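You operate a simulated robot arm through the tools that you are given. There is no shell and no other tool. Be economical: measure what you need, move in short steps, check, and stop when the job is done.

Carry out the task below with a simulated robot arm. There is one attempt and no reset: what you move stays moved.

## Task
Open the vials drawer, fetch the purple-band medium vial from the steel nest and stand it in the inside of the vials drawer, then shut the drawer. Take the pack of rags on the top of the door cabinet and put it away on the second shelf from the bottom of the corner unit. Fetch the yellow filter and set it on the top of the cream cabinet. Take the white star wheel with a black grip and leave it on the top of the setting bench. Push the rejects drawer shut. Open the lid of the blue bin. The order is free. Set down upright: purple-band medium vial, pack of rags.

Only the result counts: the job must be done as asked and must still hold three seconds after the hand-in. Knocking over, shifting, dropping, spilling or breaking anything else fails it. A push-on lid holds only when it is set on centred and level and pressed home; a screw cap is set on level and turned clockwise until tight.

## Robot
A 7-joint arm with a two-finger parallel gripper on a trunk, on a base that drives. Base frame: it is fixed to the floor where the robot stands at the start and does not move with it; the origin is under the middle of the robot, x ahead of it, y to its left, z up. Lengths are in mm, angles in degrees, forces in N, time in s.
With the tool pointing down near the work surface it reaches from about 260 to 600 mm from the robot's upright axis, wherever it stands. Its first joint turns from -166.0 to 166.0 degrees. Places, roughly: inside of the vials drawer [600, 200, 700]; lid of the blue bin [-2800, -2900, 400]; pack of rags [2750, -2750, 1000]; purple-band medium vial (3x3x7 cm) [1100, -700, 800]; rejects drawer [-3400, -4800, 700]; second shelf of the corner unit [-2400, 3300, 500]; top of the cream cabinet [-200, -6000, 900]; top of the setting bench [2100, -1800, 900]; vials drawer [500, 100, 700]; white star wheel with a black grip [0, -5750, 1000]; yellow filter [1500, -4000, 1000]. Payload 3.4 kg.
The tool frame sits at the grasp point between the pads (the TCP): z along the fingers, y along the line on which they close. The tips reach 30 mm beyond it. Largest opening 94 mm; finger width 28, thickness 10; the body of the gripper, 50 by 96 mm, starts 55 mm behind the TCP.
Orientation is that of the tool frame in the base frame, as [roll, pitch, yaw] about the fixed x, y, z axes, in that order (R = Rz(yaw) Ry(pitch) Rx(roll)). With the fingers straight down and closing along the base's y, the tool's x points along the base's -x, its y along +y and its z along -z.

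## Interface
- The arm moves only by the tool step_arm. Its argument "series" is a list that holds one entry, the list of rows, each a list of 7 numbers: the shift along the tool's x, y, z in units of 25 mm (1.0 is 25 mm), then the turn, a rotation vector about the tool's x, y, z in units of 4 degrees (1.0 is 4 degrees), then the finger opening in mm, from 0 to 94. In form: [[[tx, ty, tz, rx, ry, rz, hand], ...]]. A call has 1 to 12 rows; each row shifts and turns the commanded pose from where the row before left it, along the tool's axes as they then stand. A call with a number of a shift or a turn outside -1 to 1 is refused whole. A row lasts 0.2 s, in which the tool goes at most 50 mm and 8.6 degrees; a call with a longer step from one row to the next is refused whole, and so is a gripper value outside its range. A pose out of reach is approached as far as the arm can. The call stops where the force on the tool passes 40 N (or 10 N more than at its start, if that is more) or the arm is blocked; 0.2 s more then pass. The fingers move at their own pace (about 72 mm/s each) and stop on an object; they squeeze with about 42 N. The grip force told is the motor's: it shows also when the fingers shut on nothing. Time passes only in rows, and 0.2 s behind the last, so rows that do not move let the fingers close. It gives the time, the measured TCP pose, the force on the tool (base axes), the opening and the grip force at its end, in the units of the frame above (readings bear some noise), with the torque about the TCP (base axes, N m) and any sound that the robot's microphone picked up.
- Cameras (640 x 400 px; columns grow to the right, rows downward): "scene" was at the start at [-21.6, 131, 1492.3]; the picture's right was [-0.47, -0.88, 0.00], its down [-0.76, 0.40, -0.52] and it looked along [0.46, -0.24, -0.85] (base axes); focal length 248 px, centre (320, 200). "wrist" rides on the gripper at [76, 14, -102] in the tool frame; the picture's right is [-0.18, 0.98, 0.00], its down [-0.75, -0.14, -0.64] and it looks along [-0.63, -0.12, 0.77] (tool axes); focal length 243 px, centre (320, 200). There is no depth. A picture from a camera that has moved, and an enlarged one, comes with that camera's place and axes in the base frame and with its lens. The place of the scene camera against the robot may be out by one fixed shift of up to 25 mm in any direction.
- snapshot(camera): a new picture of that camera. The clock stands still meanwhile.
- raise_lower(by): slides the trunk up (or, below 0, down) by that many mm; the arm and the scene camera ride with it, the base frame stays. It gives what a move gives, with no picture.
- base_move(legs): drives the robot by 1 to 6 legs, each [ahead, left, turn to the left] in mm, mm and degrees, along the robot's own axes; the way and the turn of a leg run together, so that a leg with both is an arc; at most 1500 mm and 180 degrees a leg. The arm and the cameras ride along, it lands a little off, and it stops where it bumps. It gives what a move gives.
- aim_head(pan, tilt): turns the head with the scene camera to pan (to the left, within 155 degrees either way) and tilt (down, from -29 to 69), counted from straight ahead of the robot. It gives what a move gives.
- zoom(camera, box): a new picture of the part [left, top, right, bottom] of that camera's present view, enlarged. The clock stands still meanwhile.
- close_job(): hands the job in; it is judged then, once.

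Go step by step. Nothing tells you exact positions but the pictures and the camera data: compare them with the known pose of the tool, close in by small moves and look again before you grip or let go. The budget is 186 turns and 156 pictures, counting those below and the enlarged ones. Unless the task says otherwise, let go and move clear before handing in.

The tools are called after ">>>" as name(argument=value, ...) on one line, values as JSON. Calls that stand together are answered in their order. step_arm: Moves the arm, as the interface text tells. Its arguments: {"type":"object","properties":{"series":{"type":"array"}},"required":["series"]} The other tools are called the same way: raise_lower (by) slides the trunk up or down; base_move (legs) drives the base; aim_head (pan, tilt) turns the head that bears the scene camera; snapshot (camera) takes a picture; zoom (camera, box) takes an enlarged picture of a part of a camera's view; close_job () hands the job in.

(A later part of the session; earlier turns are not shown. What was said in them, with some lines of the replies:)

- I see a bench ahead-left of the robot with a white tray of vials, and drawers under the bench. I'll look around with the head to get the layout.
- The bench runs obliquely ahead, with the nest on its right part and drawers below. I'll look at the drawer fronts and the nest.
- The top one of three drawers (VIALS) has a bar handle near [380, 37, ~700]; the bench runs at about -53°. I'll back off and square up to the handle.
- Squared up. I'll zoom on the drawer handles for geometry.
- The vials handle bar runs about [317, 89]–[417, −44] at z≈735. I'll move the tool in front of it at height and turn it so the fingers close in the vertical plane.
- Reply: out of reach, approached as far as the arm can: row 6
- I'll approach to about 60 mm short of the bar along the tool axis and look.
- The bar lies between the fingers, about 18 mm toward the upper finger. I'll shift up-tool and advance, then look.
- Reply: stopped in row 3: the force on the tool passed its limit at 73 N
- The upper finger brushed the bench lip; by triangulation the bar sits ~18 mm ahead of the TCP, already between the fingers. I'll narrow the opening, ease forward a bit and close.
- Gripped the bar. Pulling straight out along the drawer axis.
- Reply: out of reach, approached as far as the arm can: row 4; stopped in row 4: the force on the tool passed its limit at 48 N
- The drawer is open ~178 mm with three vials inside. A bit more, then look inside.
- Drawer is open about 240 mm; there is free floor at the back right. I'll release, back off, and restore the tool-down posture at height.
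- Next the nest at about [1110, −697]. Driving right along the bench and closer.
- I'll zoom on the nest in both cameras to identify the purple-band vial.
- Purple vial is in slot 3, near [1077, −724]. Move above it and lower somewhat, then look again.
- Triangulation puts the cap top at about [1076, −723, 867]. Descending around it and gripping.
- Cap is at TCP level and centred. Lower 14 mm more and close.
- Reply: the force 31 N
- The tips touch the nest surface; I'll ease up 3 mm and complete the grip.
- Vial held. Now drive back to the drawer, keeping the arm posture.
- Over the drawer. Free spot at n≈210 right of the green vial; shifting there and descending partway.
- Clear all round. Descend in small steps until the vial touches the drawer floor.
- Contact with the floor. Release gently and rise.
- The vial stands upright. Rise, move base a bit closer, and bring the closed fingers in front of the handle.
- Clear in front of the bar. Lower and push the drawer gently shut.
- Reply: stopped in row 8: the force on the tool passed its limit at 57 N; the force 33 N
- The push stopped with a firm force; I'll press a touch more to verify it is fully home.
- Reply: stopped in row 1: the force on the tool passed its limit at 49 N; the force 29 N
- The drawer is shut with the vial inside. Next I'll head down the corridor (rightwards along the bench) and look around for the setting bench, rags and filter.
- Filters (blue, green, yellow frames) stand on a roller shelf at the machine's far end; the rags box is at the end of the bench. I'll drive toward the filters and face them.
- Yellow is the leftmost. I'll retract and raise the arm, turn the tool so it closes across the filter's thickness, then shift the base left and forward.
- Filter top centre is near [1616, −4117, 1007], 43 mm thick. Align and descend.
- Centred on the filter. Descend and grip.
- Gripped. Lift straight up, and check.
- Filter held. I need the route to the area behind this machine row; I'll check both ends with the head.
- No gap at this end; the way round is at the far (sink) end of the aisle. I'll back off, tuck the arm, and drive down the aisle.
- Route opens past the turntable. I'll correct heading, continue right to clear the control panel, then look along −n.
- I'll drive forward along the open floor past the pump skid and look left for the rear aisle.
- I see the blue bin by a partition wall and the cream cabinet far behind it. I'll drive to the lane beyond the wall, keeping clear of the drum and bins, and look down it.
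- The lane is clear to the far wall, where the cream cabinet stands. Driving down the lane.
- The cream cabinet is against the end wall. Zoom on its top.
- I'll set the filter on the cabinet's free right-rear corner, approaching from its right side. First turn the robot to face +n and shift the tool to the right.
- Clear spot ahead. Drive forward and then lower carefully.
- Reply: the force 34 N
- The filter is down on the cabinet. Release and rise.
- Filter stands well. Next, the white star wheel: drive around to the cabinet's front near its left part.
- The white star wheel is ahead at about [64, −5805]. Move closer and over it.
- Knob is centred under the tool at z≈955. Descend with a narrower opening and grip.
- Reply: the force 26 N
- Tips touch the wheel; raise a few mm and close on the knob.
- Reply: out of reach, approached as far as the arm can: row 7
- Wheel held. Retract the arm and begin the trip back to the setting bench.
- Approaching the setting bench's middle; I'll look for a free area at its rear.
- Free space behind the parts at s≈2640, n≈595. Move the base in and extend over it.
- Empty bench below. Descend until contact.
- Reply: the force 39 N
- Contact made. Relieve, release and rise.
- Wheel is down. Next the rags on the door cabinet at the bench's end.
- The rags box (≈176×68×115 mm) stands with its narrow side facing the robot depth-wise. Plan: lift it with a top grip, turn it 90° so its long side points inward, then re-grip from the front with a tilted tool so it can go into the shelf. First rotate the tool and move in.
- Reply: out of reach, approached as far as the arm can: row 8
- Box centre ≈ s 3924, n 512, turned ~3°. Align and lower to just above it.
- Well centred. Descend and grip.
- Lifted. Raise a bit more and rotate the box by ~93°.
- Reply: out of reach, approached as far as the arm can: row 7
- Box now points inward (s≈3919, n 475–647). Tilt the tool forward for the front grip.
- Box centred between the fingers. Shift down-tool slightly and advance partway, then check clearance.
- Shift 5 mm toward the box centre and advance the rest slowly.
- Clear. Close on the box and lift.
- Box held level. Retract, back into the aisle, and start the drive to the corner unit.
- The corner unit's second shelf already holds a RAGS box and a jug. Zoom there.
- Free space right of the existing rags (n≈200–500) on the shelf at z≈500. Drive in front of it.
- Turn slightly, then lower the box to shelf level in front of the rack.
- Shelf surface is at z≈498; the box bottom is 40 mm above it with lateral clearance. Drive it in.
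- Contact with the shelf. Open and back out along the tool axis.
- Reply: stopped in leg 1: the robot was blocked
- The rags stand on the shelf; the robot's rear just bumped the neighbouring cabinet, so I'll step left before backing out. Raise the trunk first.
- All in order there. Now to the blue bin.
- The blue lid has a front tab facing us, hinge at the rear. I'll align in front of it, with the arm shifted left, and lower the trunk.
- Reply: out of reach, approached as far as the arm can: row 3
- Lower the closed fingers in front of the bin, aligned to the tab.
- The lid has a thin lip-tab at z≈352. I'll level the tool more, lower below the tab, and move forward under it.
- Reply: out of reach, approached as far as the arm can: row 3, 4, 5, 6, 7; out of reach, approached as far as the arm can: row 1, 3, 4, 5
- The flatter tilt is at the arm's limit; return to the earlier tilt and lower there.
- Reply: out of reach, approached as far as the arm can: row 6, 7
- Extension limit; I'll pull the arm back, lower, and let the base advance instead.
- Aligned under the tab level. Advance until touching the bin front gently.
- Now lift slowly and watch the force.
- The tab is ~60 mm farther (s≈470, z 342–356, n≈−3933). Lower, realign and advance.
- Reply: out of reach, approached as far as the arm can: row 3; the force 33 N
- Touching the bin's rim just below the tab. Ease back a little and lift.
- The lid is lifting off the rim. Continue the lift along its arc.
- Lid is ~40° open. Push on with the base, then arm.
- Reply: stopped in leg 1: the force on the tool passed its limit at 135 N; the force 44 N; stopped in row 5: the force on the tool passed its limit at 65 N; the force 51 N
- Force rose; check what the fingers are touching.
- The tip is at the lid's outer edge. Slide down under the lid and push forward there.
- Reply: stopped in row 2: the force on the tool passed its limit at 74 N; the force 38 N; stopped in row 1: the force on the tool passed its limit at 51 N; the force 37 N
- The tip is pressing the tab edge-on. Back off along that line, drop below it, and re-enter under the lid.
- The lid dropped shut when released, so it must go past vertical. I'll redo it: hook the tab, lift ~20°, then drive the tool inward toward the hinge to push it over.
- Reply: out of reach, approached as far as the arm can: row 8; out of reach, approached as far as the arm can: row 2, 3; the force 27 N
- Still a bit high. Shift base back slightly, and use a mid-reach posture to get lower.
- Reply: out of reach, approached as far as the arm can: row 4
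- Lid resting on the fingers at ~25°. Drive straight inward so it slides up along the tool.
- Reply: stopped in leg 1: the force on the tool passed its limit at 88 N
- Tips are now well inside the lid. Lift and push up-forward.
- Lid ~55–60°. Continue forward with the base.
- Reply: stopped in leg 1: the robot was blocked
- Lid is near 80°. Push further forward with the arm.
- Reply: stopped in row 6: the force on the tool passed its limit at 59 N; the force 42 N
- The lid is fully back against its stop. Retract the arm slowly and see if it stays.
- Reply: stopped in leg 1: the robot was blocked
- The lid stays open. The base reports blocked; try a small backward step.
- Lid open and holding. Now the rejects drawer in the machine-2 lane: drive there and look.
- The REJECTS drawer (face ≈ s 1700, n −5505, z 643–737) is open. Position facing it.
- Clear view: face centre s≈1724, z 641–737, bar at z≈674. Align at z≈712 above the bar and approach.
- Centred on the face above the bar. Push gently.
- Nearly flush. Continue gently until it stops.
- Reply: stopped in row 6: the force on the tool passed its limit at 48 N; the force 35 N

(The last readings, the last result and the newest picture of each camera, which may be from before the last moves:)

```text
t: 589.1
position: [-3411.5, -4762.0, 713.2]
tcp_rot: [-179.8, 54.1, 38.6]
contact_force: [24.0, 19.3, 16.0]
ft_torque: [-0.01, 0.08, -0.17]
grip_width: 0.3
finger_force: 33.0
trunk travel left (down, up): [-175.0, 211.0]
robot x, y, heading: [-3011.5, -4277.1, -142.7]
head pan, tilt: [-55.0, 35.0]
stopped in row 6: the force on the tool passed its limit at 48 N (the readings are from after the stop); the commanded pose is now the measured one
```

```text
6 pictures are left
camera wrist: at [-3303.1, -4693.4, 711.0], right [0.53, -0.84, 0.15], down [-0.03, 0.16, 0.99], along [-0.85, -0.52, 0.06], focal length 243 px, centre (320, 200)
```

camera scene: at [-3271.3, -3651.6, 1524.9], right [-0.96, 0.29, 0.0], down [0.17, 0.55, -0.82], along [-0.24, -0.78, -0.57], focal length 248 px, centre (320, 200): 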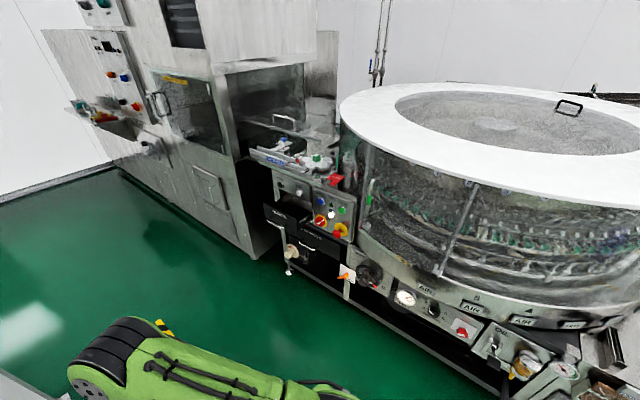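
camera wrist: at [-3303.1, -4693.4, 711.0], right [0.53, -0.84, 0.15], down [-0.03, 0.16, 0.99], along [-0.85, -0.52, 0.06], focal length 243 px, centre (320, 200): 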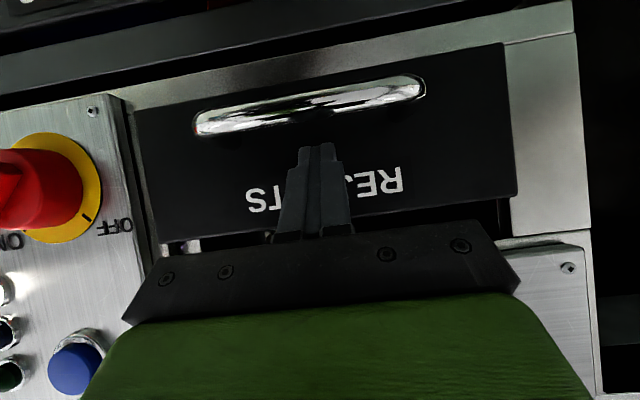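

It stopped firmly at 48 N. Retract and verify.

>>> base_move(legs=[[-350, 0, 0]])

>>> aim_head(pan=15, tilt=40)

>>> snapshot(camera="scene")

>>> snapshot(camera="wrist")

```text
t: 591.4
position: [-3157.2, -4566.9, 711.2]
tcp_rot: [-179.8, 54.1, 38.3]
contact_force: [0.3, -0.9, 0.2]
ft_torque: [0.02, -0.01, -0.01]
grip_width: 0.0
finger_force: 32.6
trunk travel left (down, up): [-175.0, 211.0]
robot x, y, heading: [-2746.6, -4078.2, -142.9]
head pan, tilt: [-55.0, 35.0]
stopped in leg 1: the robot was blocked; the commanded pose is now the measured one
```

```text
t: 592.8
position: [-3156.4, -4566.7, 711.6]
tcp_rot: [-179.7, 54.2, 38.5]
contact_force: [-0.7, -0.1, 0.0]
ft_torque: [0.0, -0.01, 0.03]
grip_width: 0.0
finger_force: 33.0
trunk travel left (down, up): [-175.0, 211.0]
robot x, y, heading: [-2751.9, -4080.0, -143.1]
head pan, tilt: [15.0, 40.0]
```

```text
5 pictures are left
camera scene: at [-2686.6, -4220.7, 1517.4], right [-0.79, 0.61, 0.0], down [0.4, 0.51, -0.77], along [-0.47, -0.6, -0.64], focal length 248 px, centre (320, 200)
```

scene: 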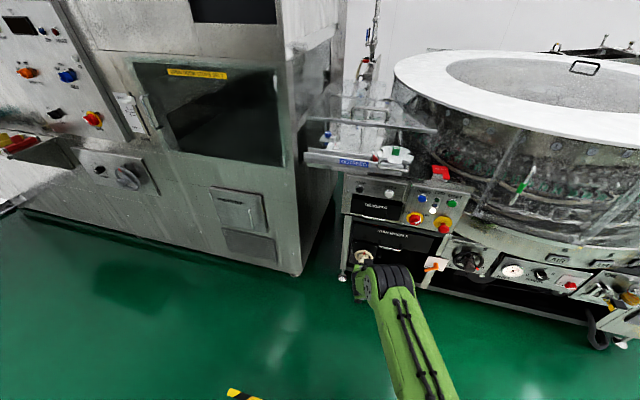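

```text
4 pictures are left
camera wrist: at [-3046.8, -4498.3, 710.3], right [0.52, -0.84, 0.15], down [-0.02, 0.16, 0.99], along [-0.85, -0.52, 0.06], focal length 243 px, centre (320, 200)
```

wrist: 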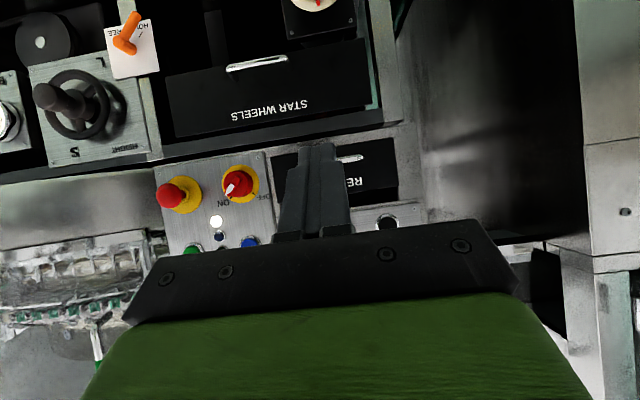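

>>> zoom(camera="scene", box=[320, 150, 480, 270])

```text
3.33 times, centred on (400, 210) of scene
camera zoom: at [-2686.6, -4220.7, 1517.4], right [-0.79, 0.61, 0.0], down [0.4, 0.51, -0.77], along [-0.47, -0.6, -0.64], focal length 826 px, centre (53, 167)
```

zoom: 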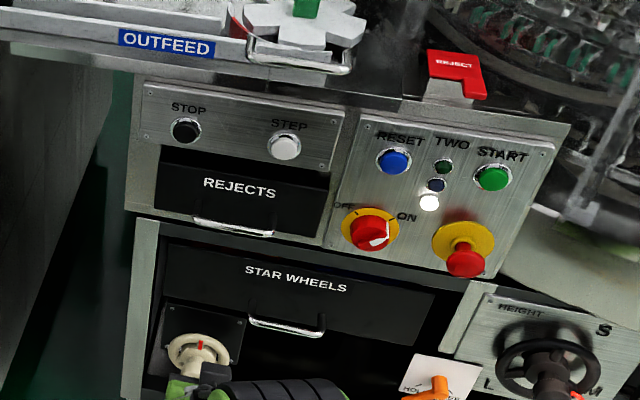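

Rejects drawer is flush. One last look at the bin lid.

>>> aim_head(pan=-126, tilt=38)

>>> snapshot(camera="scene")

```text
t: 595.0
position: [-3154.7, -4566.1, 712.7]
tcp_rot: [-179.7, 54.3, 38.5]
contact_force: [-1.0, 0.0, -0.6]
ft_torque: [-0.03, -0.03, 0.01]
grip_width: 0.2
finger_force: 32.9
trunk travel left (down, up): [-175.0, 211.0]
robot x, y, heading: [-2752.1, -4077.1, -143.0]
head pan, tilt: [-126.0, 38.0]
```

```text
2 pictures are left
camera scene: at [-2636.1, -4067.3, 1520.4], right [1.0, 0.02, 0.0], down [0.01, -0.62, -0.79], along [-0.02, 0.79, -0.62], focal length 248 px, centre (320, 200)
```

scene: 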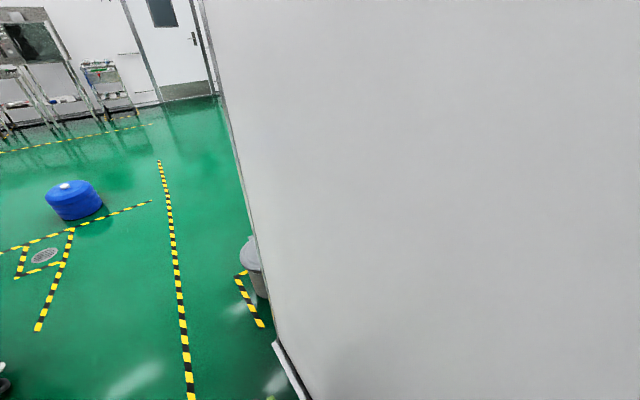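

The partition hides the blue bin from here, but its lid was resting open when I left it. All six parts are done and the arm is clear, so I'm handing in.

>>> close_job()

```text
The job is handed in.
```

I did all six parts and handed the job in; no verdict came back.

- **Vial:** the purple-band vial is standing in the vials drawer, and the drawer is shut.
- **Rags:** the pack is standing upright on the second shelf of the corner unit.
- **Filter:** the yellow filter is on top of the cream cabinet.
- **Star wheel:** the white star wheel with the black grip is on the setting bench.
- **Rejects drawer:** it is pushed flush.
- **Blue bin:** the lid was standing open when I drove away. It fell shut on the first try, and a wall blocked my view of it for a last check.

The base touched three things along the way: the cabinet by the corner unit, something at the front of the blue bin (probably its pedal), and apparently the partition wall. I saw nothing shifted or knocked over in the pictures I took.
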